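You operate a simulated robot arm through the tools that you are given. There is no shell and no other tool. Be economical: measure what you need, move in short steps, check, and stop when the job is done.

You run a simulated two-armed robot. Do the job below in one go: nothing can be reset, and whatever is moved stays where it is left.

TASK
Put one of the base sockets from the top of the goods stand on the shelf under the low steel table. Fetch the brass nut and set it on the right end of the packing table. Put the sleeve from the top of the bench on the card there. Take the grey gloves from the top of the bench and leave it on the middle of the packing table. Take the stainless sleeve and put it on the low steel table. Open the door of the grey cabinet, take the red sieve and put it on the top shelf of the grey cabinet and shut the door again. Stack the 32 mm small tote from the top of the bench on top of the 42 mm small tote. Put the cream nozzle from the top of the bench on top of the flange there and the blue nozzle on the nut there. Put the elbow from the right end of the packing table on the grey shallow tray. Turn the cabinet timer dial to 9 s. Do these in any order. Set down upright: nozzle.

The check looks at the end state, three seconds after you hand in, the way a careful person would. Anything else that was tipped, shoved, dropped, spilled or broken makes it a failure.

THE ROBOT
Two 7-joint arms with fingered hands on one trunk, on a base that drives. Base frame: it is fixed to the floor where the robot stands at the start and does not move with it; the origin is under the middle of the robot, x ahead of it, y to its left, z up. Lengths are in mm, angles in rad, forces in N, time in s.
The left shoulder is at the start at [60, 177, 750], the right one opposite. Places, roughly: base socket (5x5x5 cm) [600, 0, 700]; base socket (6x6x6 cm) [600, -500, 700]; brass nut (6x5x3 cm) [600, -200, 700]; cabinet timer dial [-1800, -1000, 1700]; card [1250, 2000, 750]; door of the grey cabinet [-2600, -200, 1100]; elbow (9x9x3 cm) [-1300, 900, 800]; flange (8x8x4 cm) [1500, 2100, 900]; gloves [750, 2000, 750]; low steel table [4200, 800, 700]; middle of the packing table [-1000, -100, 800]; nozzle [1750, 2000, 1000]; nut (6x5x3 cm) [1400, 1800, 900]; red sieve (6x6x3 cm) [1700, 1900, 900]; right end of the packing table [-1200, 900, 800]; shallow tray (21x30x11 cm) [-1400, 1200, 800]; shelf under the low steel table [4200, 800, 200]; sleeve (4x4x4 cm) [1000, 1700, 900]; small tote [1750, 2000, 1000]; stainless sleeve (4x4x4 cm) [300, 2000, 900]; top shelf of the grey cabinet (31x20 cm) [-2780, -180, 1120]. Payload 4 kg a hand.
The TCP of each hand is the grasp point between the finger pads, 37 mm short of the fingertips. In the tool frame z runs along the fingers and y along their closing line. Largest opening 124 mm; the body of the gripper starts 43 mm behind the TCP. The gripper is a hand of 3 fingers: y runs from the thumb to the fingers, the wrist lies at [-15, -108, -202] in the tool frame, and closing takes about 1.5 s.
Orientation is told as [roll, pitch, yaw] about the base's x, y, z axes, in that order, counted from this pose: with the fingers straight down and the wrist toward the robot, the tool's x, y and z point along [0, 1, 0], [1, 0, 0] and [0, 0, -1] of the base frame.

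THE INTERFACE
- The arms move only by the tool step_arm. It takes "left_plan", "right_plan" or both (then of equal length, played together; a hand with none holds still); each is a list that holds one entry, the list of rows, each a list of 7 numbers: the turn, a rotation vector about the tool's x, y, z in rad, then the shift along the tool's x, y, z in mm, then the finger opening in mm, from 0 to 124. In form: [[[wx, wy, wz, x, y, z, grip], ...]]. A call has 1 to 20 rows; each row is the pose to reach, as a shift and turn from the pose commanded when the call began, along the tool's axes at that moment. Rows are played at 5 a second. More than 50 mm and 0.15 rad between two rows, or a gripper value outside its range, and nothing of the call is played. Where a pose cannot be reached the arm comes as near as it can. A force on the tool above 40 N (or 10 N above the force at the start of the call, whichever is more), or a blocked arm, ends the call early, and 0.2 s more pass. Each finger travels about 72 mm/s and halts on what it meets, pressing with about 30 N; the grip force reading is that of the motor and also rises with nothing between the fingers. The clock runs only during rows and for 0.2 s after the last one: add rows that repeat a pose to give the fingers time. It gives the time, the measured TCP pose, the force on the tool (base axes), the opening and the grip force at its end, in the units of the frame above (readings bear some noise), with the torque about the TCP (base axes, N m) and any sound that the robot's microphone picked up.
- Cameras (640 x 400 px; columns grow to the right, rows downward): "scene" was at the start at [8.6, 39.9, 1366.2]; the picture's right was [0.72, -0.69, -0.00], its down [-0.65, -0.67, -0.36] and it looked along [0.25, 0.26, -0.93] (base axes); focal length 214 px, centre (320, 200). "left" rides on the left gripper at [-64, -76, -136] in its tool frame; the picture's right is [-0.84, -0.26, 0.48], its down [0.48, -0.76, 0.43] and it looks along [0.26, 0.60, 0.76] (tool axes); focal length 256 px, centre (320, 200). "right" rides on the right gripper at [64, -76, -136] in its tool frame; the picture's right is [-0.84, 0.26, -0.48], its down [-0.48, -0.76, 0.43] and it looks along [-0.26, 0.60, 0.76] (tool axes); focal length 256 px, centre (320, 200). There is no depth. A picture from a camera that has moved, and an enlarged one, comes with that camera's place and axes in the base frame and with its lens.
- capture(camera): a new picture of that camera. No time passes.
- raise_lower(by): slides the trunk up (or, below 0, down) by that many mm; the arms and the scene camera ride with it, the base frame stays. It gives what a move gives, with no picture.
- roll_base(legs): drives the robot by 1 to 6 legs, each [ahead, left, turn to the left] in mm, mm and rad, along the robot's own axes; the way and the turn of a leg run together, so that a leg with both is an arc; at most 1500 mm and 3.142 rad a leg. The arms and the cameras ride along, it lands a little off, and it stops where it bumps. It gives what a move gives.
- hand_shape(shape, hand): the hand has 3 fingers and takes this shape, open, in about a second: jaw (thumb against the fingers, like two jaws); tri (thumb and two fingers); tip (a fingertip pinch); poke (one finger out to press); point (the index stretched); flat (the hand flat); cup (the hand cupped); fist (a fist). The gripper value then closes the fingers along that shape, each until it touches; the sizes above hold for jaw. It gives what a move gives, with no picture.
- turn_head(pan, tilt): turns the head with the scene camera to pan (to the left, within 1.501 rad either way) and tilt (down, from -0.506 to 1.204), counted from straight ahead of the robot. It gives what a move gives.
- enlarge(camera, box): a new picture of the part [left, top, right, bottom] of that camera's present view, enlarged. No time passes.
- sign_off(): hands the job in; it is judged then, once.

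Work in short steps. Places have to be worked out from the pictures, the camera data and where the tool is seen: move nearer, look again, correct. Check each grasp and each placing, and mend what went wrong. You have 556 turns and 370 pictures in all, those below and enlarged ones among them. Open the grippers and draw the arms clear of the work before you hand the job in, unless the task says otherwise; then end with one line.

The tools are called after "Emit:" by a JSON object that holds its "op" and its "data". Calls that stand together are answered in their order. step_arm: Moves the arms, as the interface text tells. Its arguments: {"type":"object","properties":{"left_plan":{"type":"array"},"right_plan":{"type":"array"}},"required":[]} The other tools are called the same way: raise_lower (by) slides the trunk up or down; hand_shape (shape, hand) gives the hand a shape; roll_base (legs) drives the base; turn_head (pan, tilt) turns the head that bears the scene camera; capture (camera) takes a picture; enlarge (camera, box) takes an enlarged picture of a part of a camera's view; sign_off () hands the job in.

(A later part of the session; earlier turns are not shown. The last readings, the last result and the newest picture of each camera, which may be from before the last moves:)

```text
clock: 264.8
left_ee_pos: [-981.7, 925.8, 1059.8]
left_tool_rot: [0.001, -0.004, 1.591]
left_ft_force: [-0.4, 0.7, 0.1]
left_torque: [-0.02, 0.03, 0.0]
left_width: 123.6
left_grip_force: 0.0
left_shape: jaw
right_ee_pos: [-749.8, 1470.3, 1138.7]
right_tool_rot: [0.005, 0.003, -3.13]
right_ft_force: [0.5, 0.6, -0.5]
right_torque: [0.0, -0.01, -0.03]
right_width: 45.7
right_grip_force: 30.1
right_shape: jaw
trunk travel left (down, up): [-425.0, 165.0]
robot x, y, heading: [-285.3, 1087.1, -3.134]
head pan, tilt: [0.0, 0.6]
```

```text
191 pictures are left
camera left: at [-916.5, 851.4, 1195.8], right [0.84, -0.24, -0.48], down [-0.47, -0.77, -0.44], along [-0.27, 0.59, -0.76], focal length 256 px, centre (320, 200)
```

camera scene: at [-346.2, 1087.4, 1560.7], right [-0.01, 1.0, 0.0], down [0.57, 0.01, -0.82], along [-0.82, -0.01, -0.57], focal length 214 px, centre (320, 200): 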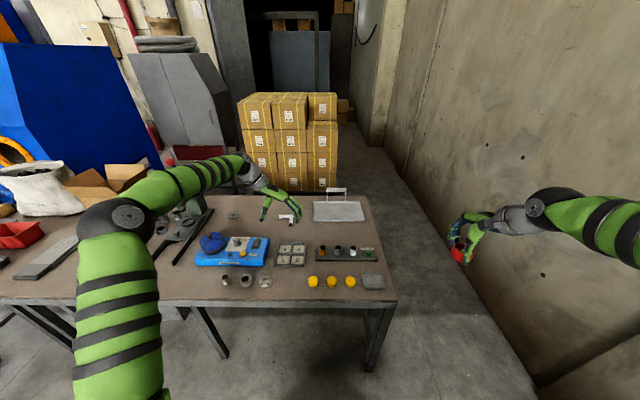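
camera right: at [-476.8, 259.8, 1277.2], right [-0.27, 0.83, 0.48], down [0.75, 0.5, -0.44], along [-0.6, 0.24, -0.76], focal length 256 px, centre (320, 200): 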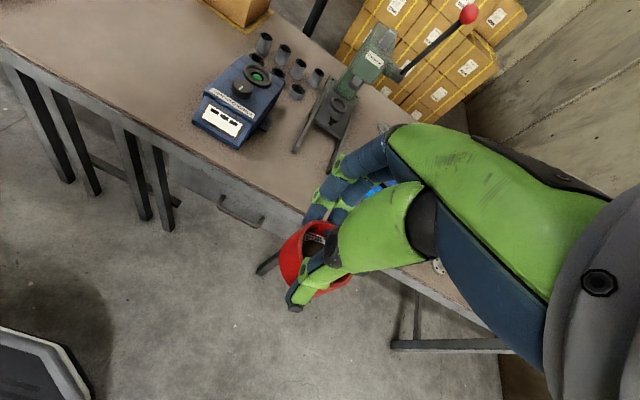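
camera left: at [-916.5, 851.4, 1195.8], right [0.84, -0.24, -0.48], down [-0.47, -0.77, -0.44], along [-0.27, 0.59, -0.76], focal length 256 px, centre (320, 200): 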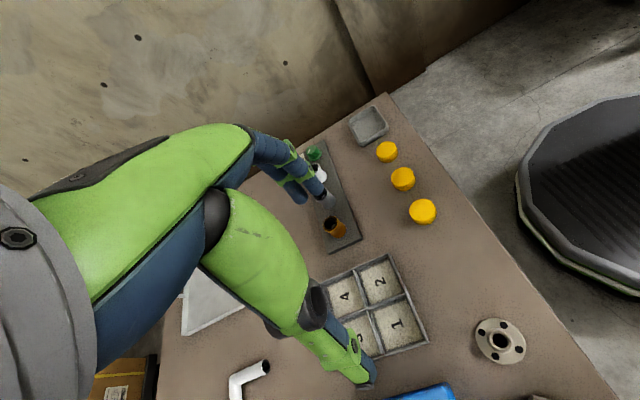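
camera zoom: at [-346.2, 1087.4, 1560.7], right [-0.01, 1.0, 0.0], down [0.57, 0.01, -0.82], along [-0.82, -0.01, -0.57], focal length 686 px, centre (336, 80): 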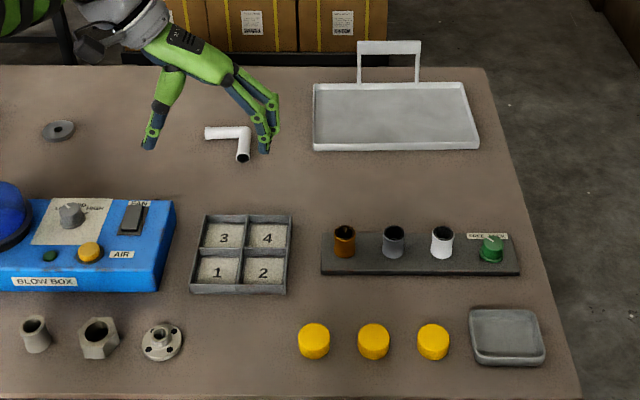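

Elbow corner ≈(−1305,910), one limb toward me ending ≈(−1237,915). I drive 180 closer and move the left hand above that limb (closing along y).

Emit:
{"op": "roll_base", "data": {"legs": [[180, 0, -0.008]]}}

Emit:
{"op": "step_arm", "data": {"left_plan": [[[0, 0, 0, 30, 0, 0, 80], [0, 0, 0, 60, -2, 20, 80], [0, 0, 0, 95, -5, 60, 80], [0, 0, 0, 95, -5, 105, 80], [0, 0, 0, 95, -5, 140, 80], [0, 0, 0, 95, -5, 140, 80]]]}}

Emit:
{"op": "capture", "data": {"camera": "left"}}

Emit:
{"op": "enlarge", "data": {"camera": "scene", "box": [220, 195, 400, 320]}}

```text
clock: 266.3
left_ee_pos: [-1162.0, 930.8, 1058.2]
left_tool_rot: [-0.002, -0.004, 1.583]
left_ft_force: [0.4, -0.7, 0.1]
left_torque: [-0.02, -0.01, 0.01]
left_width: 123.8
left_grip_force: 0.1
left_shape: jaw
right_ee_pos: [-925.6, 1473.0, 1138.5]
right_tool_rot: [0.006, 0.003, -3.14]
right_ft_force: [0.2, -0.6, -1.0]
right_torque: [0.01, -0.05, -0.02]
right_width: 45.8
right_grip_force: 29.9
right_shape: jaw
trunk travel left (down, up): [-425.0, 165.0]
robot x, y, heading: [-467.0, 1088.4, -3.143]
head pan, tilt: [0.0, 0.6]
```

```text
refused: row 3 steps farther than a row can; nothing moved
```

```text
190 pictures are left
camera left: at [-1097.6, 855.4, 1195.1], right [0.84, -0.24, -0.48], down [-0.47, -0.76, -0.44], along [-0.26, 0.6, -0.76], focal length 256 px, centre (320, 200)
```

left: 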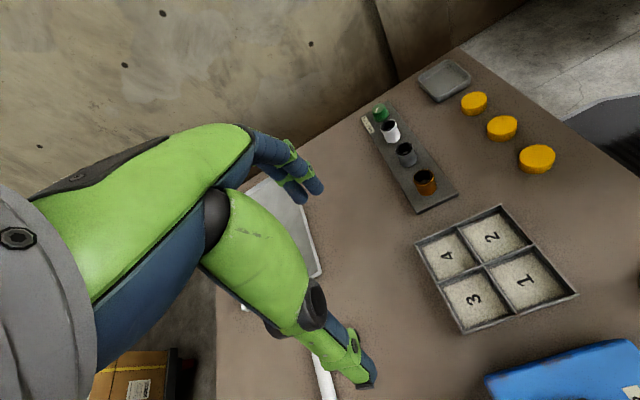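

```text
3.20 times, centred on (310, 258) of scene
camera zoom: at [-525.7, 1086.9, 1560.7], right [0.0, 1.0, 0.0], down [0.57, 0.0, -0.82], along [-0.82, 0.0, -0.57], focal length 686 px, centre (352, 16)
```

zoom: 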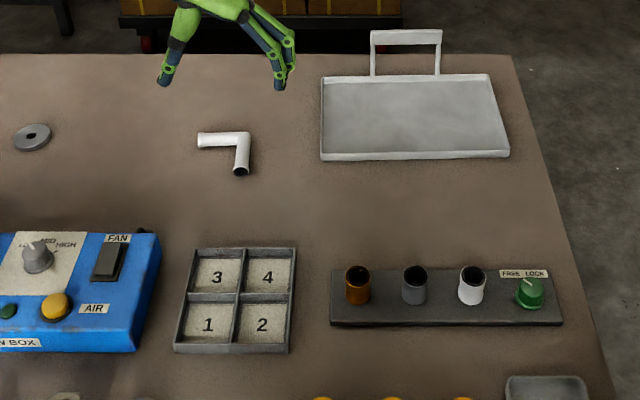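

Emit:
{"op": "step_arm", "data": {"left_plan": [[[0, 0, 0, 40, -5, 5, 80], [0, 0, 0, 75, -10, 30, 80], [0, 0, 0, 102, -16, 60, 80], [0, 0, 0, 102, -16, 105, 80], [0, 0, 0, 102, -16, 145, 80], [0, 0, 0, 102, -16, 145, 80]]]}}

Emit:
{"op": "capture", "data": {"camera": "left"}}

Emit:
{"op": "enlarge", "data": {"camera": "scene", "box": [230, 195, 330, 265]}}

```text
clock: 267.7
left_ee_pos: [-1264.5, 913.5, 916.1]
left_tool_rot: [-0.001, -0.005, 1.583]
left_ft_force: [0.9, -0.2, 0.1]
left_torque: [-0.01, -0.02, -0.02]
left_width: 80.4
left_grip_force: 0.1
left_shape: jaw
right_ee_pos: [-925.0, 1472.6, 1139.7]
right_tool_rot: [0.007, 0.001, -3.137]
right_ft_force: [0.2, 0.6, -0.7]
right_torque: [0.0, -0.05, 0.03]
right_width: 46.0
right_grip_force: 30.2
right_shape: jaw
trunk travel left (down, up): [-425.0, 165.0]
robot x, y, heading: [-464.0, 1091.6, -3.142]
head pan, tilt: [0.0, 0.6]
```

```text
188 pictures are left
camera left: at [-1200.1, 838.6, 1052.8], right [0.84, -0.24, -0.48], down [-0.47, -0.76, -0.44], along [-0.26, 0.6, -0.76], focal length 256 px, centre (320, 200)
```

left: 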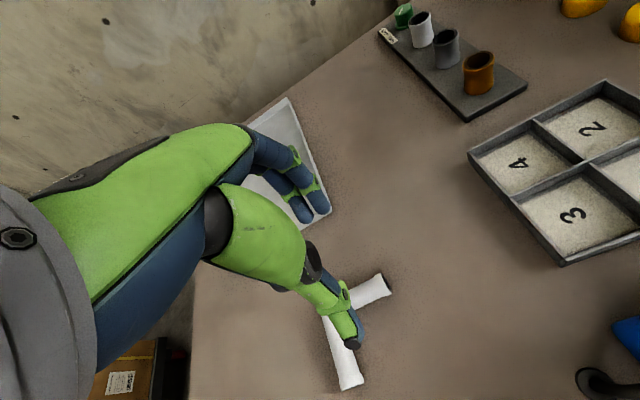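

```text
5.71 times, centred on (280, 230) of scene
camera zoom: at [-524.5, 1087.1, 1560.8], right [0.0, 1.0, 0.0], down [0.57, 0.0, -0.82], along [-0.82, 0.0, -0.57], focal length 1226 px, centre (549, 29)
```

zoom: 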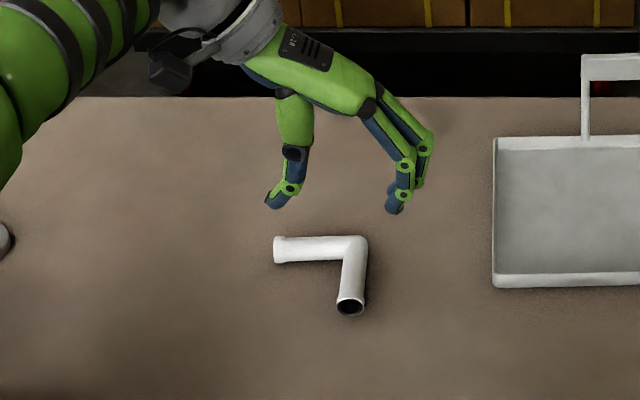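

Corrected: limb from x≈−1254 to −1302 free; I shift −8 in x, descend and close.

Emit:
{"op": "step_arm", "data": {"left_plan": [[[0, 0, 0, 8, 1, 40, 80], [0, 0, 0, 8, 1, 80, 80], [0, 0, 0, 8, 1, 108, 80], [0, 0, 0, 8, 1, 108, 60], [0, 0, 0, 8, 1, 108, 40], [0, 0, 0, 8, 1, 108, 20], [0, 0, 0, 8, 1, 108, 10], [0, 0, 0, 8, 1, 108, 10], [0, 0, 0, 8, 1, 108, 10]]]}}

Emit:
{"op": "capture", "data": {"camera": "left"}}

```text
clock: 269.7
left_ee_pos: [-1270.3, 914.2, 807.4]
left_tool_rot: [0.001, -0.005, 1.583]
left_ft_force: [-0.1, -0.8, 2.0]
left_torque: [0.0, 0.02, 0.04]
left_width: 17.3
left_grip_force: 29.6
left_shape: jaw
right_ee_pos: [-926.1, 1473.5, 1138.7]
right_tool_rot: [0.003, 0.002, -3.139]
right_ft_force: [0.5, -0.3, -0.9]
right_torque: [0.01, 0.0, -0.01]
right_width: 46.1
right_grip_force: 30.1
right_shape: jaw
trunk travel left (down, up): [-425.0, 165.0]
robot x, y, heading: [-465.3, 1086.1, -3.139]
head pan, tilt: [0.0, 0.6]
```

```text
186 pictures are left
camera left: at [-1206.1, 839.6, 943.7], right [0.84, -0.24, -0.48], down [-0.47, -0.76, -0.44], along [-0.26, 0.6, -0.76], focal length 256 px, centre (320, 200)
```

left: 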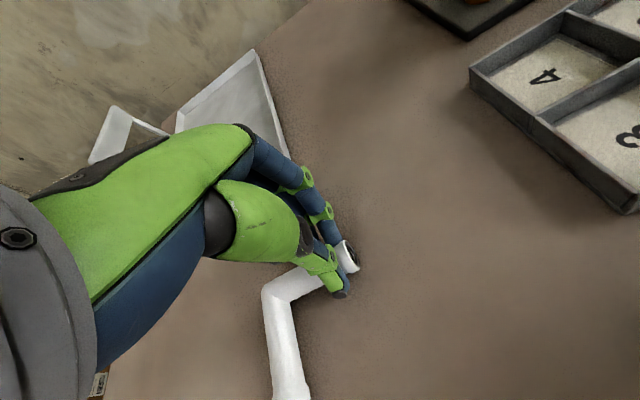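

Elbow gripped. I lift it, rotate the hand to its natural yaw (wrist toward me for more reach), and shift the base right by 100.

Emit:
{"op": "step_arm", "data": {"left_plan": [[[0, 0, 0, 0, 0, -20, 8], [0, 0, 0, 0, 0, -60, 8], [0, 0, 0, -20, 0, -100, 8], [0, 0, -0.12, -40, 0, -130, 8], [0, 0, -0.26, -40, 0, -140, 8], [0, 0, -0.4, -40, 0, -140, 8], [0, 0, -0.54, -40, 0, -140, 8], [0, 0, -0.68, -40, 0, -140, 8], [0, 0, -0.82, -40, 0, -140, 8], [0, 0, -0.96, -40, 0, -140, 8], [0, 0, -1.1, -40, 0, -140, 8], [0, 0, -1.24, -40, 0, -140, 8], [0, 0, -1.38, -40, 0, -140, 8], [0, 0, -1.52, -40, 0, -140, 8], [0, 0, -1.56, -40, 0, -140, 8]]]}}

Emit:
{"op": "roll_base", "data": {"legs": [[0, -100, 0]]}}

Emit:
{"op": "capture", "data": {"camera": "left"}}

Emit:
{"op": "enlarge", "data": {"camera": "scene", "box": [210, 185, 370, 285]}}

```text
clock: 272.9
left_ee_pos: [-1230.7, 914.7, 946.9]
left_tool_rot: [-0.004, 0.0, -3.136]
left_ft_force: [-0.2, 0.2, -1.3]
left_torque: [0.06, 0.03, 0.02]
left_width: 16.9
left_grip_force: 30.1
left_shape: jaw
right_ee_pos: [-925.3, 1472.8, 1139.7]
right_tool_rot: [0.005, 0.003, -3.136]
right_ft_force: [-0.5, 0.5, -1.6]
right_torque: [0.01, -0.03, -0.01]
right_width: 46.1
right_grip_force: 29.6
right_shape: jaw
trunk travel left (down, up): [-425.0, 165.0]
robot x, y, heading: [-464.8, 1085.3, -3.141]
head pan, tilt: [0.0, 0.6]
```

```text
clock: 274.0
left_ee_pos: [-1231.0, 1015.0, 946.9]
left_tool_rot: [-0.003, 0.001, -3.14]
left_ft_force: [0.6, 0.5, -0.7]
left_torque: [0.03, 0.04, 0.06]
left_width: 16.5
left_grip_force: 29.8
left_shape: jaw
right_ee_pos: [-925.3, 1571.6, 1138.6]
right_tool_rot: [0.007, 0.001, -3.139]
right_ft_force: [0.3, 0.9, -0.8]
right_torque: [-0.02, -0.02, -0.01]
right_width: 45.7
right_grip_force: 29.9
right_shape: jaw
trunk travel left (down, up): [-425.0, 165.0]
robot x, y, heading: [-467.9, 1185.0, -3.146]
head pan, tilt: [0.0, 0.6]
```

```text
185 pictures are left
camera left: at [-1155.6, 1078.4, 1083.7], right [0.26, 0.84, -0.48], down [0.76, -0.48, -0.44], along [-0.6, -0.25, -0.76], focal length 256 px, centre (320, 200)
```

left: 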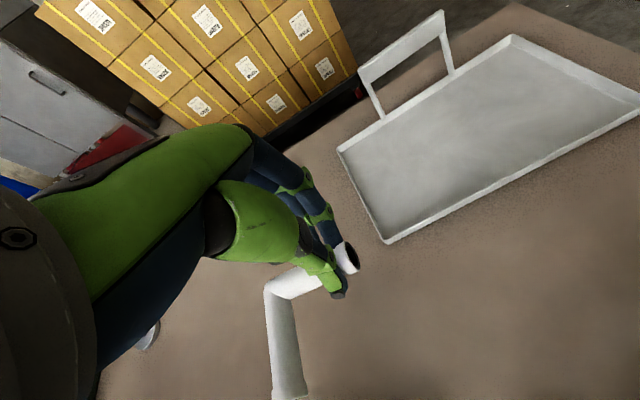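

```text
4.00 times, centred on (290, 235) of scene
camera zoom: at [-524.6, 1186.4, 1560.8], right [0.0, 1.0, 0.0], down [0.57, 0.0, -0.82], along [-0.82, 0.0, -0.57], focal length 858 px, centre (440, 60)
```

zoom: 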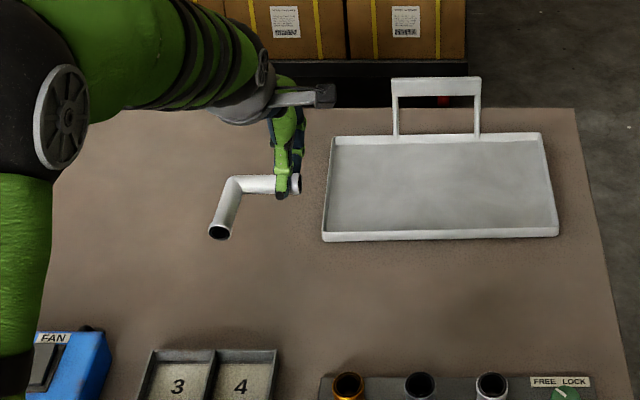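

Emit:
{"op": "step_arm", "data": {"left_plan": [[[0, 0, 0, -30, 30, 0, 8], [0, 0, 0, -60, 60, 0, 8], [0, 0, 0, -90, 90, 0, 8], [0, 0, 0, -120, 120, 0, 8], [0, 0, 0, -150, 149, 0, 8], [0, 0, 0, -150, 149, 40, 8], [0, 0, 0, -150, 149, 80, 8], [0, 0, 0, -150, 149, 100, 8], [0, 0, 0, -150, 149, 100, 8]]]}}

Emit:
{"op": "capture", "data": {"camera": "left"}}

Emit:
{"op": "enlarge", "data": {"camera": "scene", "box": [210, 185, 370, 285]}}

```text
clock: 276.0
left_ee_pos: [-1380.8, 1163.6, 844.5]
left_tool_rot: [-0.006, 0.002, -3.14]
left_ft_force: [0.0, 0.6, -0.6]
left_torque: [0.02, 0.01, -0.02]
left_width: 16.1
left_grip_force: 29.5
left_shape: jaw
left hand out of reach, approached as far as the arm can: row 5
right_ee_pos: [-925.5, 1571.0, 1139.5]
right_tool_rot: [0.005, 0.002, -3.138]
right_ft_force: [-0.1, 0.4, 0.3]
right_torque: [-0.02, -0.04, -0.01]
right_width: 45.9
right_grip_force: 30.6
right_shape: jaw
trunk travel left (down, up): [-425.0, 165.0]
robot x, y, heading: [-464.5, 1190.1, -3.143]
head pan, tilt: [0.0, 0.6]
```

```text
183 pictures are left
camera left: at [-1304.4, 1227.4, 981.7], right [0.26, 0.84, -0.48], down [0.76, -0.48, -0.44], along [-0.6, -0.25, -0.76], focal length 256 px, centre (320, 200)
```

left: 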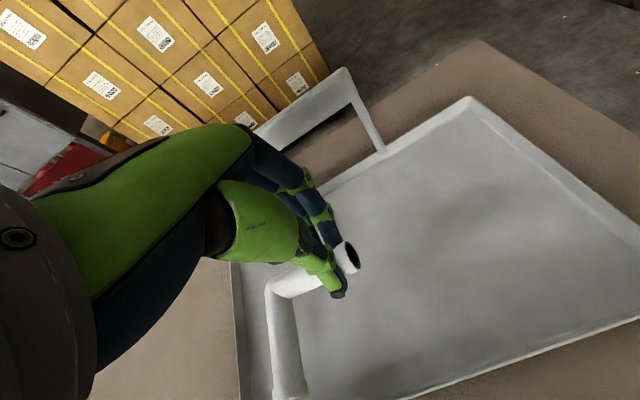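

```text
4.00 times, centred on (290, 235) of scene
camera zoom: at [-524.8, 1184.8, 1560.8], right [0.0, 1.0, 0.0], down [0.57, 0.0, -0.82], along [-0.82, 0.0, -0.57], focal length 858 px, centre (440, 60)
```

zoom: 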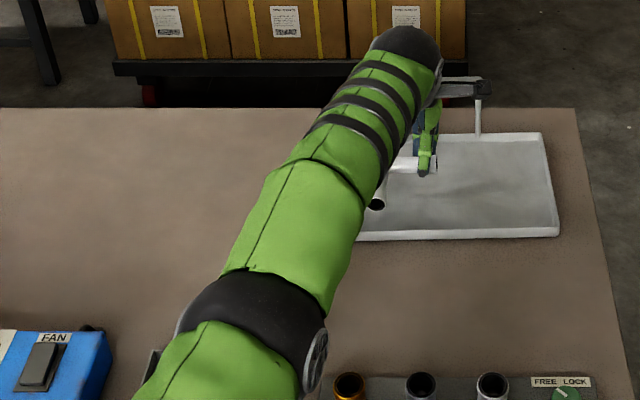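

Elbow is over the tray interior. Lower until contact, then release.

Emit:
{"op": "step_arm", "data": {"left_plan": [[[0, 0, 0, 0, -3, 15, 8], [0, 0, 0, 0, -3, 25, 8], [0, 0, 0, 0, -3, 30, 8], [0, 0, 0, 0, -3, 34, 8], [0, 0, 0, 0, -3, 38, 8], [0, 0, 0, 0, -3, 42, 8]]]}}

Emit:
{"op": "capture", "data": {"camera": "left"}}

```text
clock: 277.4
left_ee_pos: [-1378.1, 1164.9, 811.6]
left_tool_rot: [-0.007, -0.009, -3.142]
left_ft_force: [2.3, -0.9, 21.4]
left_torque: [-0.07, -0.16, 0.03]
left_width: 16.7
left_grip_force: 30.1
left_shape: jaw
right_ee_pos: [-923.8, 1572.3, 1140.8]
right_tool_rot: [0.005, -0.001, -3.137]
right_ft_force: [0.5, 0.4, -1.0]
right_torque: [-0.02, 0.0, 0.01]
right_width: 45.9
right_grip_force: 30.4
right_shape: jaw
trunk travel left (down, up): [-425.0, 165.0]
robot x, y, heading: [-463.3, 1184.5, -3.136]
head pan, tilt: [0.0, 0.6]
```

```text
181 pictures are left
camera left: at [-1301.3, 1228.1, 947.6], right [0.25, 0.84, -0.48], down [0.76, -0.48, -0.44], along [-0.6, -0.25, -0.76], focal length 256 px, centre (320, 200)
```

left: 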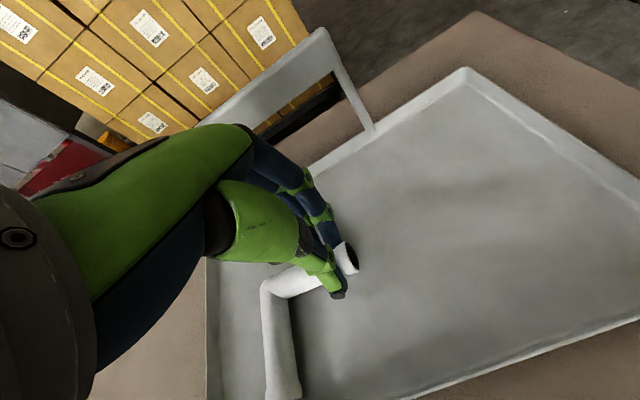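

In contact with the tray floor. Open while rising slightly, then lift clear.

Emit:
{"op": "step_arm", "data": {"left_plan": [[[0, 0, 0, 0, 0, -4, 12], [0, 0, 0, 0, 0, -5, 26], [0, 0, 0, 0, 0, -7, 40], [0, 0, 0, 0, 0, -9, 56], [0, 0, 0, 0, 0, -10, 60], [0, 0, 0, 0, 0, -50, 60], [0, 0, 0, 0, 0, -95, 60], [0, 0, 0, 0, -30, -130, 70], [0, 0, 0, 0, -75, -150, 80], [0, 0, 0, 0, -120, -170, 80], [0, 0, 0, 0, -165, -190, 80], [0, 0, 0, 0, -210, -210, 80]]]}}

Emit:
{"op": "enlarge", "data": {"camera": "scene", "box": [210, 185, 370, 285]}}

Emit:
{"op": "capture", "data": {"camera": "left"}}

```text
clock: 280.0
left_ee_pos: [-1332.5, 1220.1, 1054.7]
left_tool_rot: [-0.002, 0.003, -3.14]
left_ft_force: [0.7, 1.1, -0.1]
left_torque: [-0.04, 0.01, 0.0]
left_width: 79.8
left_grip_force: 0.1
left_shape: jaw
left hand out of reach, approached as far as the arm can: row 8, 9, 10, 11, 12
right_ee_pos: [-924.1, 1572.2, 1139.8]
right_tool_rot: [0.005, -0.001, -3.14]
right_ft_force: [-0.4, 1.3, -1.0]
right_torque: [-0.01, 0.01, -0.01]
right_width: 45.9
right_grip_force: 30.1
right_shape: jaw
trunk travel left (down, up): [-425.0, 165.0]
robot x, y, heading: [-465.2, 1182.6, -3.146]
head pan, tilt: [0.0, 0.6]
```

```text
4.00 times, centred on (290, 235) of scene
camera zoom: at [-523.7, 1185.3, 1560.8], right [0.0, 1.0, 0.0], down [0.56, 0.0, -0.83], along [-0.83, 0.0, -0.56], focal length 858 px, centre (440, 60)
```

zoom: 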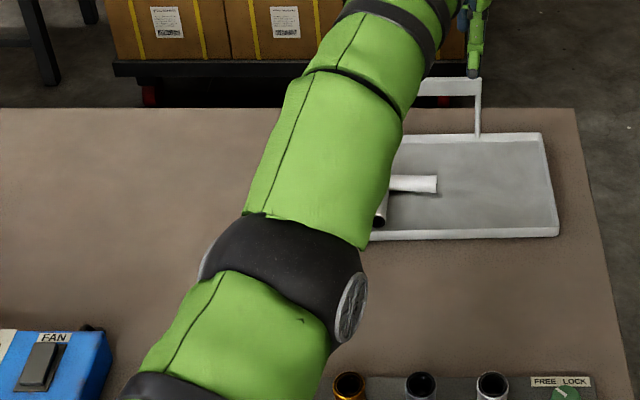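

```text
179 pictures are left
camera left: at [-1256.6, 1284.9, 1191.7], right [0.26, 0.84, -0.48], down [0.76, -0.48, -0.43], along [-0.59, -0.25, -0.76], focal length 256 px, centre (320, 200)
```

left: 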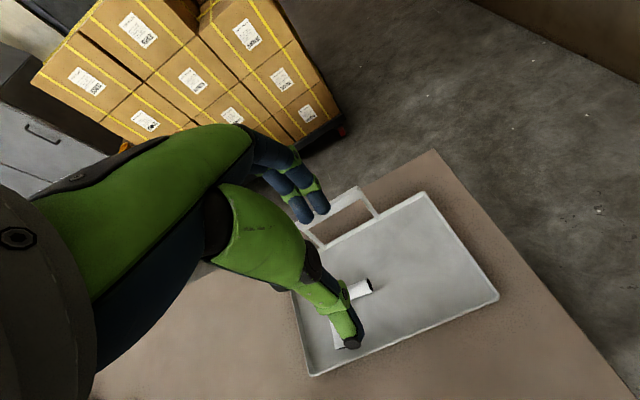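

The elbow lies in the grey tray. I retract the left hand, then drive around the right end of the table (gap to the wall ≈900 mm) toward the grey cabinet.

Emit:
{"op": "step_arm", "data": {"left_plan": [[[0, 0, 0, 20, -40, 0, 80], [0, 0, 0, 40, -80, 0, 80], [0, 0, 0, 60, -120, 0, 80], [0, 0, 0, 80, -160, 0, 80], [0, 0, 0, 100, -200, 0, 80], [0, 0, 0, 120, -240, 0, 80], [0, 0, 0, 140, -280, 0, 80], [0, 0, 0, 160, -320, 0, 80]]], "right_plan": [[[0, 0, 0, 10, 0, 0, 38], [0, 0, 0, 20, 0, 0, 38], [0, 0, 0, 40, 0, 0, 38], [0, 0, 0, 60, 0, 0, 38], [0, 0, 0, 80, 0, 0, 38], [0, 0, 0, 100, 0, 0, 38], [0, 0, 0, 120, 0, 0, 38], [0, 0, 0, 140, 0, 0, 38]]]}}

Emit:
{"op": "roll_base", "data": {"legs": [[-200, 0, 0], [0, -570, 0]]}}

Emit:
{"op": "turn_head", "data": {"pan": 0.0, "tilt": 0.7}}

Emit:
{"op": "capture", "data": {"camera": "scene"}}

```text
clock: 281.8
left_ee_pos: [-1319.2, 1170.0, 1147.0]
left_tool_rot: [-0.003, 0.003, -3.141]
left_ft_force: [-0.1, 0.2, -1.0]
left_torque: [0.0, 0.02, -0.01]
left_width: 79.7
left_grip_force: 0.1
left_shape: jaw
left hand out of reach, approached as far as the arm can: row 1, 2, 3, 4, 5, 6, 7, 8
right_ee_pos: [-925.3, 1431.3, 1140.4]
right_tool_rot: [0.005, 0.002, -3.138]
right_ft_force: [-0.1, 0.2, -0.9]
right_torque: [-0.05, 0.0, 0.03]
right_width: 45.1
right_grip_force: 29.8
right_shape: jaw
trunk travel left (down, up): [-425.0, 165.0]
robot x, y, heading: [-468.4, 1185.1, -3.139]
head pan, tilt: [0.0, 0.6]
```

```text
clock: 286.3
left_ee_pos: [-1118.5, 1737.3, 1148.1]
left_tool_rot: [-0.003, 0.0, -3.135]
left_ft_force: [0.0, -0.3, 0.1]
left_torque: [0.0, 0.01, 0.02]
left_width: 80.0
left_grip_force: 0.1
left_shape: jaw
right_ee_pos: [-727.2, 2004.1, 1141.2]
right_tool_rot: [0.006, 0.003, -3.133]
right_ft_force: [-0.2, 0.0, -1.6]
right_torque: [0.02, -0.01, 0.01]
right_width: 45.3
right_grip_force: 30.3
right_shape: jaw
trunk travel left (down, up): [-425.0, 165.0]
robot x, y, heading: [-266.5, 1758.4, -3.13]
head pan, tilt: [0.0, 0.6]
```

```text
clock: 287.0
left_ee_pos: [-1118.0, 1737.5, 1148.4]
left_tool_rot: [-0.002, 0.003, -3.134]
left_ft_force: [-0.2, -0.5, 0.4]
left_torque: [0.0, 0.0, 0.03]
left_width: 79.7
left_grip_force: 0.0
left_shape: jaw
right_ee_pos: [-726.2, 2002.7, 1141.5]
right_tool_rot: [0.006, 0.001, -3.13]
right_ft_force: [-0.8, 0.3, -1.4]
right_torque: [0.0, -0.03, 0.0]
right_width: 45.4
right_grip_force: 30.0
right_shape: jaw
trunk travel left (down, up): [-425.0, 165.0]
robot x, y, heading: [-265.5, 1754.6, -3.138]
head pan, tilt: [0.0, 0.7]
```

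```text
178 pictures are left
camera scene: at [-321.2, 1758.0, 1552.2], right [-0.01, 1.0, 0.0], down [0.64, 0.0, -0.77], along [-0.77, -0.01, -0.64], focal length 214 px, centre (320, 200)
```

scene: 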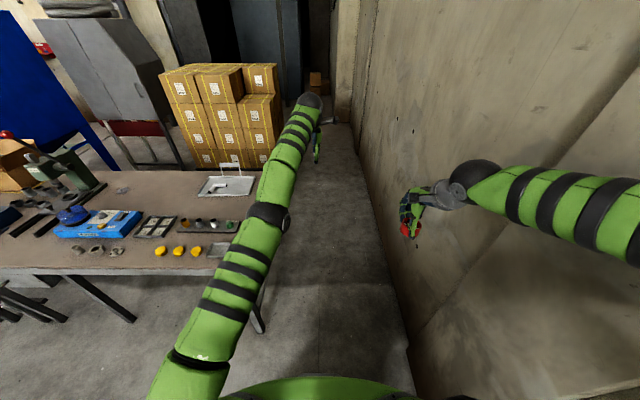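

The left arm is still fully extended (its command was beyond reach); I pull it back more, and bring the right hand inward.

Emit:
{"op": "step_arm", "data": {"left_plan": [[[0, 0, 0, 0, -45, 0, 80], [0, 0, 0, 10, -90, 0, 80], [0, 0, 0, 20, -135, 0, 80], [0, 0, 0, 30, -180, 0, 80], [0, 0, 0, 40, -225, 0, 80], [0, 0, 0, 50, -270, 0, 80], [0, 0, 0, 60, -315, 0, 80], [0, 0, 0, 70, -360, 0, 80]]], "right_plan": [[[0, 0, 0, 10, 0, 0, 38], [0, 0, 0, 20, 0, 0, 38], [0, 0, 0, 30, 0, 0, 38], [0, 0, 0, 40, 0, 0, 38], [0, 0, 0, 50, 0, 0, 38], [0, 0, 0, 60, 0, 0, 38], [0, 0, 0, 70, 0, 0, 38], [0, 0, 0, 80, 0, 0, 38]]]}}

Emit:
{"op": "capture", "data": {"camera": "scene"}}

```text
clock: 288.8
left_ee_pos: [-982.0, 1757.9, 1350.2]
left_tool_rot: [-0.002, 0.006, -3.134]
left_ft_force: [-0.7, 0.2, 0.1]
left_torque: [-0.02, 0.02, 0.0]
left_width: 79.7
left_grip_force: 0.0
left_shape: jaw
left hand out of reach, approached as far as the arm can: row 1, 2, 3, 4, 5, 6, 7, 8
right_ee_pos: [-724.1, 1921.7, 1142.6]
right_tool_rot: [0.004, 0.0, -3.132]
right_ft_force: [0.4, 0.0, -1.1]
right_torque: [0.01, -0.03, -0.01]
right_width: 45.2
right_grip_force: 29.9
right_shape: jaw
trunk travel left (down, up): [-425.0, 165.0]
robot x, y, heading: [-265.6, 1759.5, -3.136]
head pan, tilt: [0.0, 0.7]
```

```text
177 pictures are left
camera scene: at [-319.5, 1758.2, 1552.2], right [-0.01, 1.0, 0.0], down [0.64, 0.0, -0.77], along [-0.77, -0.01, -0.64], focal length 214 px, centre (320, 200)
```

scene: 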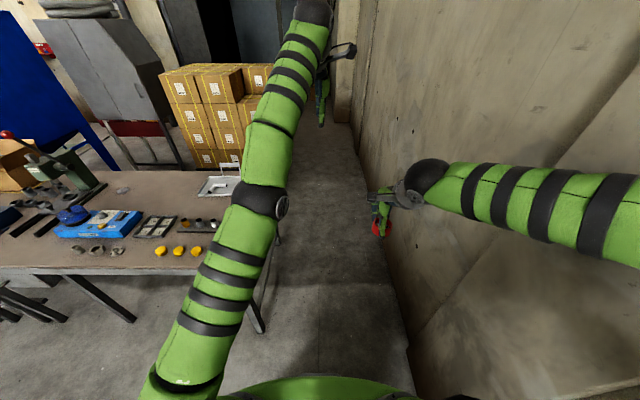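

Emit:
{"op": "step_arm", "data": {"left_plan": [[[0, 0, 0, 0, 0, 45, 80], [0, 0, 0, 0, 0, 90, 80], [0, 0, 0, 0, 0, 135, 80], [0, 0, 0, 0, 0, 180, 80], [0, 0, 0, 0, 0, 225, 80], [0, 0, 0, 0, 0, 270, 80], [0, 0, 0, 0, 0, 315, 80]]]}}

```text
clock: 290.4
left_ee_pos: [-1117.5, 1812.9, 1072.7]
left_tool_rot: [-0.002, 0.004, -3.135]
left_ft_force: [0.2, 0.4, -0.3]
left_torque: [-0.02, 0.01, -0.03]
left_width: 80.0
left_grip_force: 0.1
left_shape: jaw
left hand out of reach, approached as far as the arm can: row 1, 2, 3, 4, 5, 6, 7
right_ee_pos: [-724.6, 1921.2, 1141.6]
right_tool_rot: [0.006, 0.002, -3.133]
right_ft_force: [0.2, -0.3, -1.0]
right_torque: [-0.03, 0.0, 0.0]
right_width: 45.2
right_grip_force: 29.9
right_shape: jaw
trunk travel left (down, up): [-425.0, 165.0]
robot x, y, heading: [-267.0, 1759.4, -3.134]
head pan, tilt: [0.0, 0.7]
```

Emit:
{"op": "step_arm", "data": {"left_plan": [[[0, 0, 0, 20, -45, 0, 80], [0, 0, 0, 40, -90, 0, 80], [0, 0, 0, 60, -135, 0, 80], [0, 0, 0, 80, -180, 0, 80], [0, 0, 0, 100, -225, 0, 80], [0, 0, 0, 120, -270, 0, 80], [0, 0, 0, 140, -315, 0, 80], [0, 0, 0, 160, -360, 0, 80]]]}}

```text
clock: 292.2
left_ee_pos: [-1051.5, 1778.4, 1242.8]
left_tool_rot: [-0.002, 0.007, -3.134]
left_ft_force: [0.8, -0.1, 0.6]
left_torque: [0.0, 0.05, -0.01]
left_width: 79.7
left_grip_force: 0.1
left_shape: jaw
left hand out of reach, approached as far as the arm can: row 1, 2, 3, 4, 5, 6, 7, 8
right_ee_pos: [-723.1, 1921.7, 1143.8]
right_tool_rot: [0.005, -0.001, -3.133]
right_ft_force: [-0.2, -1.0, 0.3]
right_torque: [-0.04, 0.05, 0.01]
right_width: 45.5
right_grip_force: 30.2
right_shape: jaw
trunk travel left (down, up): [-425.0, 165.0]
robot x, y, heading: [-265.9, 1760.6, -3.135]
head pan, tilt: [0.0, 0.7]
```

Emit:
{"op": "step_arm", "data": {"left_plan": [[[0, 0, 0, 25, -40, 10, 80], [0, 0, 0, 50, -80, 20, 80], [0, 0, 0, 75, -120, 30, 80], [0, 0, 0, 100, -160, 40, 80], [0, 0, 0, 125, -200, 50, 80], [0, 0, 0, 150, -240, 60, 80], [0, 0, 0, 170, -280, 80, 80], [0, 0, 0, 170, -280, 80, 80]]]}}

Emit:
{"op": "turn_head", "data": {"pan": 0.4, "tilt": 0.6}}

Emit:
{"op": "capture", "data": {"camera": "scene"}}

```text
clock: 294.0
left_ee_pos: [-1023.5, 1652.7, 1338.1]
left_tool_rot: [-0.002, 0.004, -3.136]
left_ft_force: [0.6, 0.4, -0.9]
left_torque: [-0.04, 0.0, 0.01]
left_width: 79.8
left_grip_force: 0.0
left_shape: jaw
left hand out of reach, approached as far as the arm can: row 1, 2, 3, 4, 5, 6, 7, 8
right_ee_pos: [-725.1, 1923.2, 1142.4]
right_tool_rot: [0.004, 0.002, -3.131]
right_ft_force: [0.1, -0.1, -0.6]
right_torque: [-0.05, 0.0, 0.0]
right_width: 45.3
right_grip_force: 29.8
right_shape: jaw
trunk travel left (down, up): [-425.0, 165.0]
robot x, y, heading: [-264.7, 1760.1, -3.135]
head pan, tilt: [0.0, 0.7]
```

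```text
clock: 294.8
left_ee_pos: [-1024.0, 1650.0, 1338.6]
left_tool_rot: [-0.004, 0.003, -3.135]
left_ft_force: [1.1, -0.1, -0.1]
left_torque: [0.0, 0.03, -0.03]
left_width: 80.0
left_grip_force: 0.0
left_shape: jaw
right_ee_pos: [-725.4, 1921.6, 1142.7]
right_tool_rot: [0.006, 0.004, -3.133]
right_ft_force: [0.4, -0.7, -1.4]
right_torque: [0.0, 0.02, -0.01]
right_width: 45.5
right_grip_force: 30.4
right_shape: jaw
trunk travel left (down, up): [-425.0, 165.0]
robot x, y, heading: [-268.2, 1759.6, -3.134]
head pan, tilt: [0.4, 0.6]
```

```text
176 pictures are left
camera scene: at [-317.4, 1723.5, 1560.7], right [-0.39, 0.92, 0.0], down [0.52, 0.22, -0.82], along [-0.76, -0.33, -0.57], focal length 214 px, centre (320, 200)
```

scene: 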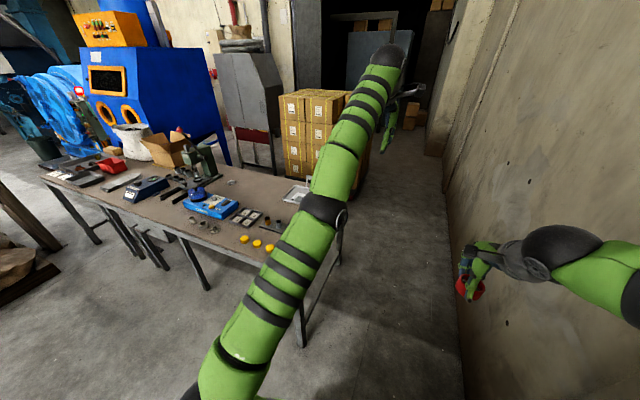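

The command point is evidently far too high; I bring it down by ~600 mm.

Emit:
{"op": "step_arm", "data": {"left_plan": [[[0, 0, 0, 0, 0, 48, 80], [0, 0, 0, 0, 0, 96, 80], [0, 0, 0, 0, 0, 144, 80], [0, 0, 0, 0, 0, 192, 80], [0, 0, 0, 0, 0, 240, 80], [0, 0, 0, 0, 0, 288, 80], [0, 0, 0, 0, 0, 336, 80], [0, 0, 0, 0, 0, 384, 80], [0, 0, 0, 0, 0, 432, 80], [0, 0, 0, 0, 0, 480, 80]]]}}

```text
clock: 297.0
left_ee_pos: [-1185.5, 1698.2, 881.8]
left_tool_rot: [-0.003, 0.004, -3.135]
left_ft_force: [-0.5, -0.3, 0.4]
left_torque: [-0.02, -0.02, -0.02]
left_width: 79.6
left_grip_force: 0.1
left_shape: jaw
left hand out of reach, approached as far as the arm can: row 1, 2, 3, 4, 5, 6, 7, 8, 9, 10
right_ee_pos: [-725.7, 1922.0, 1141.7]
right_tool_rot: [0.006, 0.003, -3.134]
right_ft_force: [0.3, -1.4, -1.7]
right_torque: [-0.04, -0.01, 0.01]
right_width: 45.2
right_grip_force: 30.2
right_shape: jaw
trunk travel left (down, up): [-425.0, 165.0]
robot x, y, heading: [-264.4, 1759.4, -3.135]
head pan, tilt: [0.4, 0.6]
```

Emit:
{"op": "step_arm", "data": {"left_plan": [[[0, 0, 0, 0, -48, 0, 80], [0, 0, 0, 0, -96, 0, 80], [0, 0, 0, 0, -144, 0, 80], [0, 0, 0, 0, -192, 0, 80], [0, 0, 0, 0, -240, 0, 80], [0, 0, 0, 0, -288, 0, 80], [0, 0, 0, 0, -336, 0, 80], [0, 0, 0, 0, -384, 0, 80], [0, 0, 0, 0, -432, 0, 80]]]}}

```text
clock: 299.0
left_ee_pos: [-1115.2, 1887.6, 905.1]
left_tool_rot: [0.002, 0.006, -3.133]
left_ft_force: [-0.8, 0.0, -0.2]
left_torque: [-0.02, -0.01, 0.0]
left_width: 80.0
left_grip_force: 0.0
left_shape: jaw
left hand out of reach, approached as far as the arm can: row 1, 2, 3, 4, 5, 6, 7, 8, 9
right_ee_pos: [-725.4, 1924.5, 1141.5]
right_tool_rot: [0.006, 0.001, -3.13]
right_ft_force: [1.3, 0.0, -1.2]
right_torque: [-0.07, -0.01, 0.01]
right_width: 45.4
right_grip_force: 30.0
right_shape: jaw
trunk travel left (down, up): [-425.0, 165.0]
robot x, y, heading: [-264.6, 1758.2, -3.131]
head pan, tilt: [0.4, 0.6]
```

The earlier "pull-backs" moved the commanded point behind the robot. I command it back forward/up in two long moves to recover.

Emit:
{"op": "step_arm", "data": {"left_plan": [[[0, 0, 0, -11, 41, -22, 80], [0, 0, 0, -22, 82, -45, 80], [0, 0, 0, -33, 124, -67, 80], [0, 0, 0, -45, 165, -90, 80], [0, 0, 0, -56, 206, -112, 80], [0, 0, 0, -67, 247, -135, 80], [0, 0, 0, -78, 289, -157, 80], [0, 0, 0, -90, 330, -180, 80], [0, 0, 0, -101, 371, -202, 80], [0, 0, 0, -112, 412, -225, 80], [0, 0, 0, -123, 454, -247, 80], [0, 0, 0, -135, 495, -270, 80], [0, 0, 0, -146, 536, -292, 80], [0, 0, 0, -157, 577, -315, 80], [0, 0, 0, -168, 619, -337, 80], [0, 0, 0, -180, 660, -360, 80], [0, 0, 0, -191, 701, -382, 80], [0, 0, 0, -202, 742, -405, 80], [0, 0, 0, -213, 784, -427, 80], [0, 0, 0, -225, 825, -450, 80]]]}}

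Emit:
{"op": "capture", "data": {"camera": "scene"}}

```text
clock: 303.2
left_ee_pos: [-1127.2, 1765.0, 1110.5]
left_tool_rot: [-0.004, 0.003, -3.134]
left_ft_force: [0.6, 0.2, 0.3]
left_torque: [0.04, 0.01, -0.02]
left_width: 79.8
left_grip_force: 0.1
left_shape: jaw
left hand out of reach, approached as far as the arm can: row 1, 2, 3, 4, 5, 6, 7, 8, 9, 10, 11, 12, 13, 14, 15, 16, 17, 18, 19, 20
right_ee_pos: [-726.4, 1921.5, 1142.1]
right_tool_rot: [0.004, 0.001, -3.134]
right_ft_force: [-0.1, -0.6, -1.5]
right_torque: [-0.01, 0.0, -0.02]
right_width: 45.4
right_grip_force: 29.9
right_shape: jaw
trunk travel left (down, up): [-425.0, 165.0]
robot x, y, heading: [-270.2, 1755.7, -3.135]
head pan, tilt: [0.4, 0.6]
```

```text
175 pictures are left
camera scene: at [-317.9, 1723.7, 1560.7], right [-0.4, 0.92, 0.0], down [0.52, 0.22, -0.82], along [-0.76, -0.33, -0.57], focal length 214 px, centre (320, 200)
```

scene: 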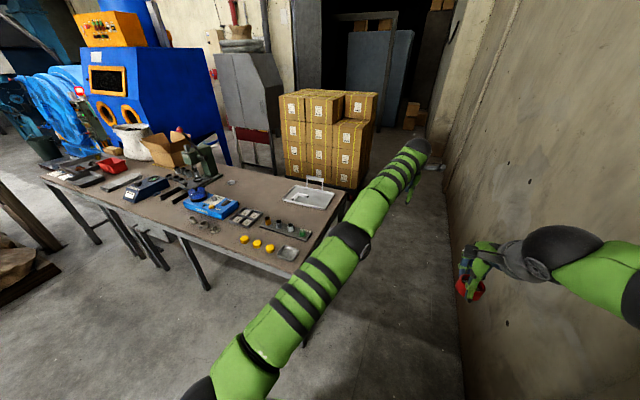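

Emit:
{"op": "step_arm", "data": {"left_plan": [[[0, 0, 0, -11, 41, -22, 80], [0, 0, 0, -22, 82, -45, 80], [0, 0, 0, -33, 124, -67, 80], [0, 0, 0, -45, 165, -90, 80], [0, 0, 0, -56, 206, -112, 80], [0, 0, 0, -67, 247, -135, 80], [0, 0, 0, -78, 289, -157, 80], [0, 0, 0, -90, 330, -180, 80], [0, 0, 0, -101, 371, -202, 80], [0, 0, 0, -112, 412, -225, 80], [0, 0, 0, -123, 454, -247, 80], [0, 0, 0, -135, 495, -270, 80], [0, 0, 0, -146, 536, -292, 80], [0, 0, 0, -157, 577, -315, 80], [0, 0, 0, -168, 619, -337, 80], [0, 0, 0, -180, 660, -360, 80], [0, 0, 0, -191, 701, -382, 80], [0, 0, 0, -202, 742, -405, 80], [0, 0, 0, -213, 784, -427, 80], [0, 0, 0, -225, 825, -450, 80]]]}}

```text
clock: 307.4
left_ee_pos: [-1114.7, 1739.6, 1158.4]
left_tool_rot: [-0.004, -0.001, -3.135]
left_ft_force: [0.5, 0.0, 0.5]
left_torque: [0.02, 0.0, 0.01]
left_width: 80.0
left_grip_force: 0.0
left_shape: jaw
left hand out of reach, approached as far as the arm can: row 1, 2, 3, 4, 5, 6, 7, 8, 9, 10, 11, 12, 13, 14, 15, 16, 17, 18, 19, 20
right_ee_pos: [-725.5, 1922.0, 1142.1]
right_tool_rot: [0.005, 0.002, -3.134]
right_ft_force: [0.0, 0.9, -1.1]
right_torque: [-0.03, 0.01, 0.0]
right_width: 45.2
right_grip_force: 30.3
right_shape: jaw
trunk travel left (down, up): [-425.0, 165.0]
robot x, y, heading: [-263.3, 1757.7, -3.133]
head pan, tilt: [0.4, 0.6]
```

By geometry the command is now inside reach but the arm is stuck straight. I move the command outward to meet the actual hand position, to re-synchronise.

Emit:
{"op": "step_arm", "data": {"left_plan": [[[0, 0, 0, -12, 36, -22, 80], [0, 0, 0, -24, 72, -44, 80], [0, 0, 0, -36, 108, -66, 80], [0, 0, 0, -48, 144, -88, 80], [0, 0, 0, -60, 180, -110, 80], [0, 0, 0, -72, 216, -132, 80], [0, 0, 0, -84, 252, -154, 80], [0, 0, 0, -96, 280, -172, 80]]]}}

```text
clock: 309.2
left_ee_pos: [-1112.7, 1742.2, 1162.1]
left_tool_rot: [-0.003, 0.0, -3.134]
left_ft_force: [-0.1, -0.6, -0.3]
left_torque: [0.0, -0.02, 0.03]
left_width: 79.9
left_grip_force: 0.1
left_shape: jaw
left hand out of reach, approached as far as the arm can: row 1, 2, 3, 4, 5, 6, 7, 8
right_ee_pos: [-725.1, 1921.6, 1141.6]
right_tool_rot: [0.006, 0.002, -3.131]
right_ft_force: [-0.2, 0.2, -1.6]
right_torque: [-0.02, 0.0, 0.01]
right_width: 45.5
right_grip_force: 30.1
right_shape: jaw
trunk travel left (down, up): [-425.0, 165.0]
robot x, y, heading: [-264.0, 1756.6, -3.137]
head pan, tilt: [0.4, 0.6]
```

Emit:
{"op": "step_arm", "data": {"left_plan": [[[0, 0, 0, 40, 0, 0, 80], [0, 0, 0, 80, 0, 0, 80], [0, 0, 0, 120, 0, 0, 80], [0, 0, 0, 120, 0, 0, 80]]]}}

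```text
clock: 310.2
left_ee_pos: [-1131.0, 1622.1, 1171.2]
left_tool_rot: [-0.001, 0.004, -3.135]
left_ft_force: [0.2, 0.6, -0.4]
left_torque: [0.0, 0.06, 0.01]
left_width: 80.0
left_grip_force: 0.0
left_shape: jaw
left hand out of reach, approached as far as the arm can: row 1, 2, 3, 4
right_ee_pos: [-725.6, 1920.9, 1141.8]
right_tool_rot: [0.006, 0.003, -3.132]
right_ft_force: [1.3, 0.0, -1.2]
right_torque: [-0.01, -0.03, -0.01]
right_width: 45.1
right_grip_force: 30.1
right_shape: jaw
trunk travel left (down, up): [-425.0, 165.0]
robot x, y, heading: [-266.6, 1760.3, -3.135]
head pan, tilt: [0.4, 0.6]
```

The command is now close to the real pose. I pull inward with small steps.

Emit:
{"op": "step_arm", "data": {"left_plan": [[[0, 0, 0, 0, -12, 10, 80], [0, 0, 0, 0, -24, 20, 80], [0, 0, 0, 0, -36, 30, 80], [0, 0, 0, 0, -48, 40, 80], [0, 0, 0, 0, -60, 50, 80], [0, 0, 0, 0, -72, 60, 80], [0, 0, 0, 0, -84, 70, 80], [0, 0, 0, 0, -96, 80, 80], [0, 0, 0, 0, -108, 90, 80], [0, 0, 0, 0, -120, 100, 80], [0, 0, 0, 0, -132, 110, 80], [0, 0, 0, 0, -144, 120, 80]]]}}

```text
clock: 312.8
left_ee_pos: [-1145.1, 1638.8, 1131.7]
left_tool_rot: [-0.003, 0.003, -3.133]
left_ft_force: [-1.1, -0.2, 0.4]
left_torque: [0.02, -0.02, 0.0]
left_width: 79.8
left_grip_force: 0.0
left_shape: jaw
left hand out of reach, approached as far as the arm can: row 1, 2, 3, 4, 5, 6, 7, 8, 9, 10, 11, 12
right_ee_pos: [-726.6, 1922.8, 1141.9]
right_tool_rot: [0.006, 0.003, -3.133]
right_ft_force: [0.4, 0.2, -0.5]
right_torque: [-0.01, -0.02, -0.01]
right_width: 45.4
right_grip_force: 30.4
right_shape: jaw
trunk travel left (down, up): [-425.0, 165.0]
robot x, y, heading: [-266.6, 1758.4, -3.134]
head pan, tilt: [0.4, 0.6]
```

Emit:
{"op": "step_arm", "data": {"left_plan": [[[0, 0, 0, 0, 0, 45, 80], [0, 0, 0, 0, 0, 90, 80], [0, 0, 0, 0, 0, 135, 80], [0, 0, 0, 0, 0, 180, 80], [0, 0, 0, 0, 0, 130, 80], [0, 0, 0, 0, 0, 85, 80], [0, 0, 0, 0, 0, 40, 80], [0, 0, 0, 0, 0, 0, 80], [0, 0, 0, 0, 0, -45, 80], [0, 0, 0, 0, 0, -90, 80], [0, 0, 0, 0, 0, -135, 80], [0, 0, 0, 0, 0, -135, 80]]]}}

Emit:
{"op": "capture", "data": {"camera": "scene"}}

```text
clock: 315.4
left_ee_pos: [-1101.7, 1627.3, 1232.9]
left_tool_rot: [-0.003, 0.001, -3.134]
left_ft_force: [-0.5, -0.4, 0.0]
left_torque: [0.01, -0.03, -0.04]
left_width: 80.0
left_grip_force: 0.0
left_shape: jaw
left hand out of reach, approached as far as the arm can: row 1, 2, 3, 4, 5, 6, 7, 9, 10, 11, 12
right_ee_pos: [-725.3, 1922.5, 1141.7]
right_tool_rot: [0.005, 0.002, -3.133]
right_ft_force: [0.5, -0.8, -1.0]
right_torque: [-0.03, -0.05, 0.0]
right_width: 45.2
right_grip_force: 29.9
right_shape: jaw
trunk travel left (down, up): [-425.0, 165.0]
robot x, y, heading: [-264.6, 1759.5, -3.134]
head pan, tilt: [0.4, 0.6]
```

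```text
174 pictures are left
camera scene: at [-317.7, 1723.6, 1560.7], right [-0.4, 0.92, 0.0], down [0.52, 0.22, -0.82], along [-0.76, -0.33, -0.57], focal length 214 px, centre (320, 200)
```

scene: 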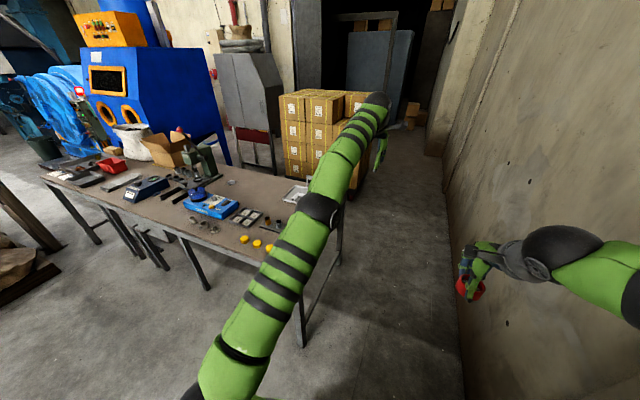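

Row 8 was reachable — the command is just at the reach limit. I keep pulling inward.

Emit:
{"op": "step_arm", "data": {"left_plan": [[[0, 0, 0, 0, -20, 40, 80], [0, 0, 0, 0, -40, 80, 80], [0, 0, 0, 0, -60, 120, 80], [0, 0, 0, 0, -90, 140, 80], [0, 0, 0, 10, -130, 140, 80], [0, 0, 0, 20, -170, 140, 80], [0, 0, 0, 30, -210, 140, 80], [0, 0, 0, 40, -250, 140, 80], [0, 0, 0, 50, -290, 140, 80], [0, 0, 0, 60, -330, 140, 80], [0, 0, 0, 60, -330, 140, 80]]]}}

Emit:
{"op": "capture", "data": {"camera": "scene"}}

```text
clock: 317.8
left_ee_pos: [-769.0, 1567.1, 1093.6]
left_tool_rot: [-0.002, 0.002, -3.135]
left_ft_force: [-0.2, 0.4, -0.3]
left_torque: [0.0, 0.0, 0.02]
left_width: 79.9
left_grip_force: 0.0
left_shape: jaw
right_ee_pos: [-725.9, 1922.6, 1140.9]
right_tool_rot: [0.005, 0.001, -3.133]
right_ft_force: [0.7, 0.4, -1.3]
right_torque: [-0.03, -0.04, 0.03]
right_width: 45.2
right_grip_force: 30.0
right_shape: jaw
trunk travel left (down, up): [-425.0, 165.0]
robot x, y, heading: [-263.3, 1757.9, -3.135]
head pan, tilt: [0.4, 0.6]
```

```text
173 pictures are left
camera scene: at [-317.7, 1723.7, 1560.7], right [-0.4, 0.92, 0.0], down [0.52, 0.22, -0.82], along [-0.76, -0.33, -0.57], focal length 214 px, centre (320, 200)
```

scene: 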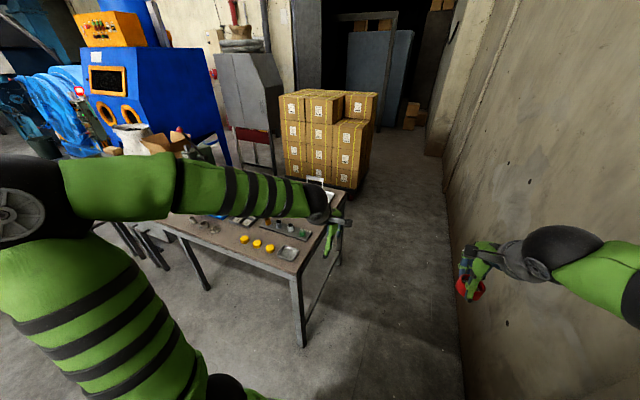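

Recovered. Before driving through the gap I check the right elbow's distance to the wall.

Emit:
{"op": "turn_head", "data": {"pan": -0.9, "tilt": 0.5}}

Emit:
{"op": "capture", "data": {"camera": "scene"}}

```text
clock: 319.3
left_ee_pos: [-768.3, 1566.5, 1093.5]
left_tool_rot: [-0.005, 0.001, -3.134]
left_ft_force: [-0.2, 0.6, 1.1]
left_torque: [0.02, -0.02, 0.03]
left_width: 79.9
left_grip_force: 0.1
left_shape: jaw
right_ee_pos: [-724.2, 1921.7, 1142.3]
right_tool_rot: [0.005, 0.002, -3.133]
right_ft_force: [-0.2, 0.0, -0.1]
right_torque: [0.01, -0.01, -0.01]
right_width: 45.4
right_grip_force: 30.0
right_shape: jaw
trunk travel left (down, up): [-425.0, 165.0]
robot x, y, heading: [-264.9, 1760.9, -3.138]
head pan, tilt: [-0.901, 0.499]
```

```text
172 pictures are left
camera scene: at [-293.2, 1829.3, 1569.9], right [0.78, 0.63, 0.0], down [0.3, -0.37, -0.88], along [-0.55, 0.68, -0.48], focal length 214 px, centre (320, 200)
```

scene: 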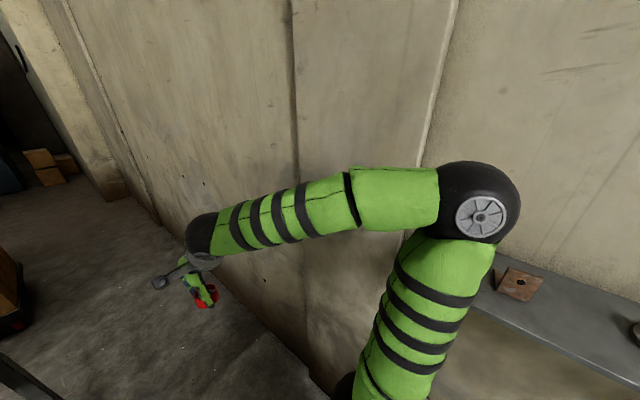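

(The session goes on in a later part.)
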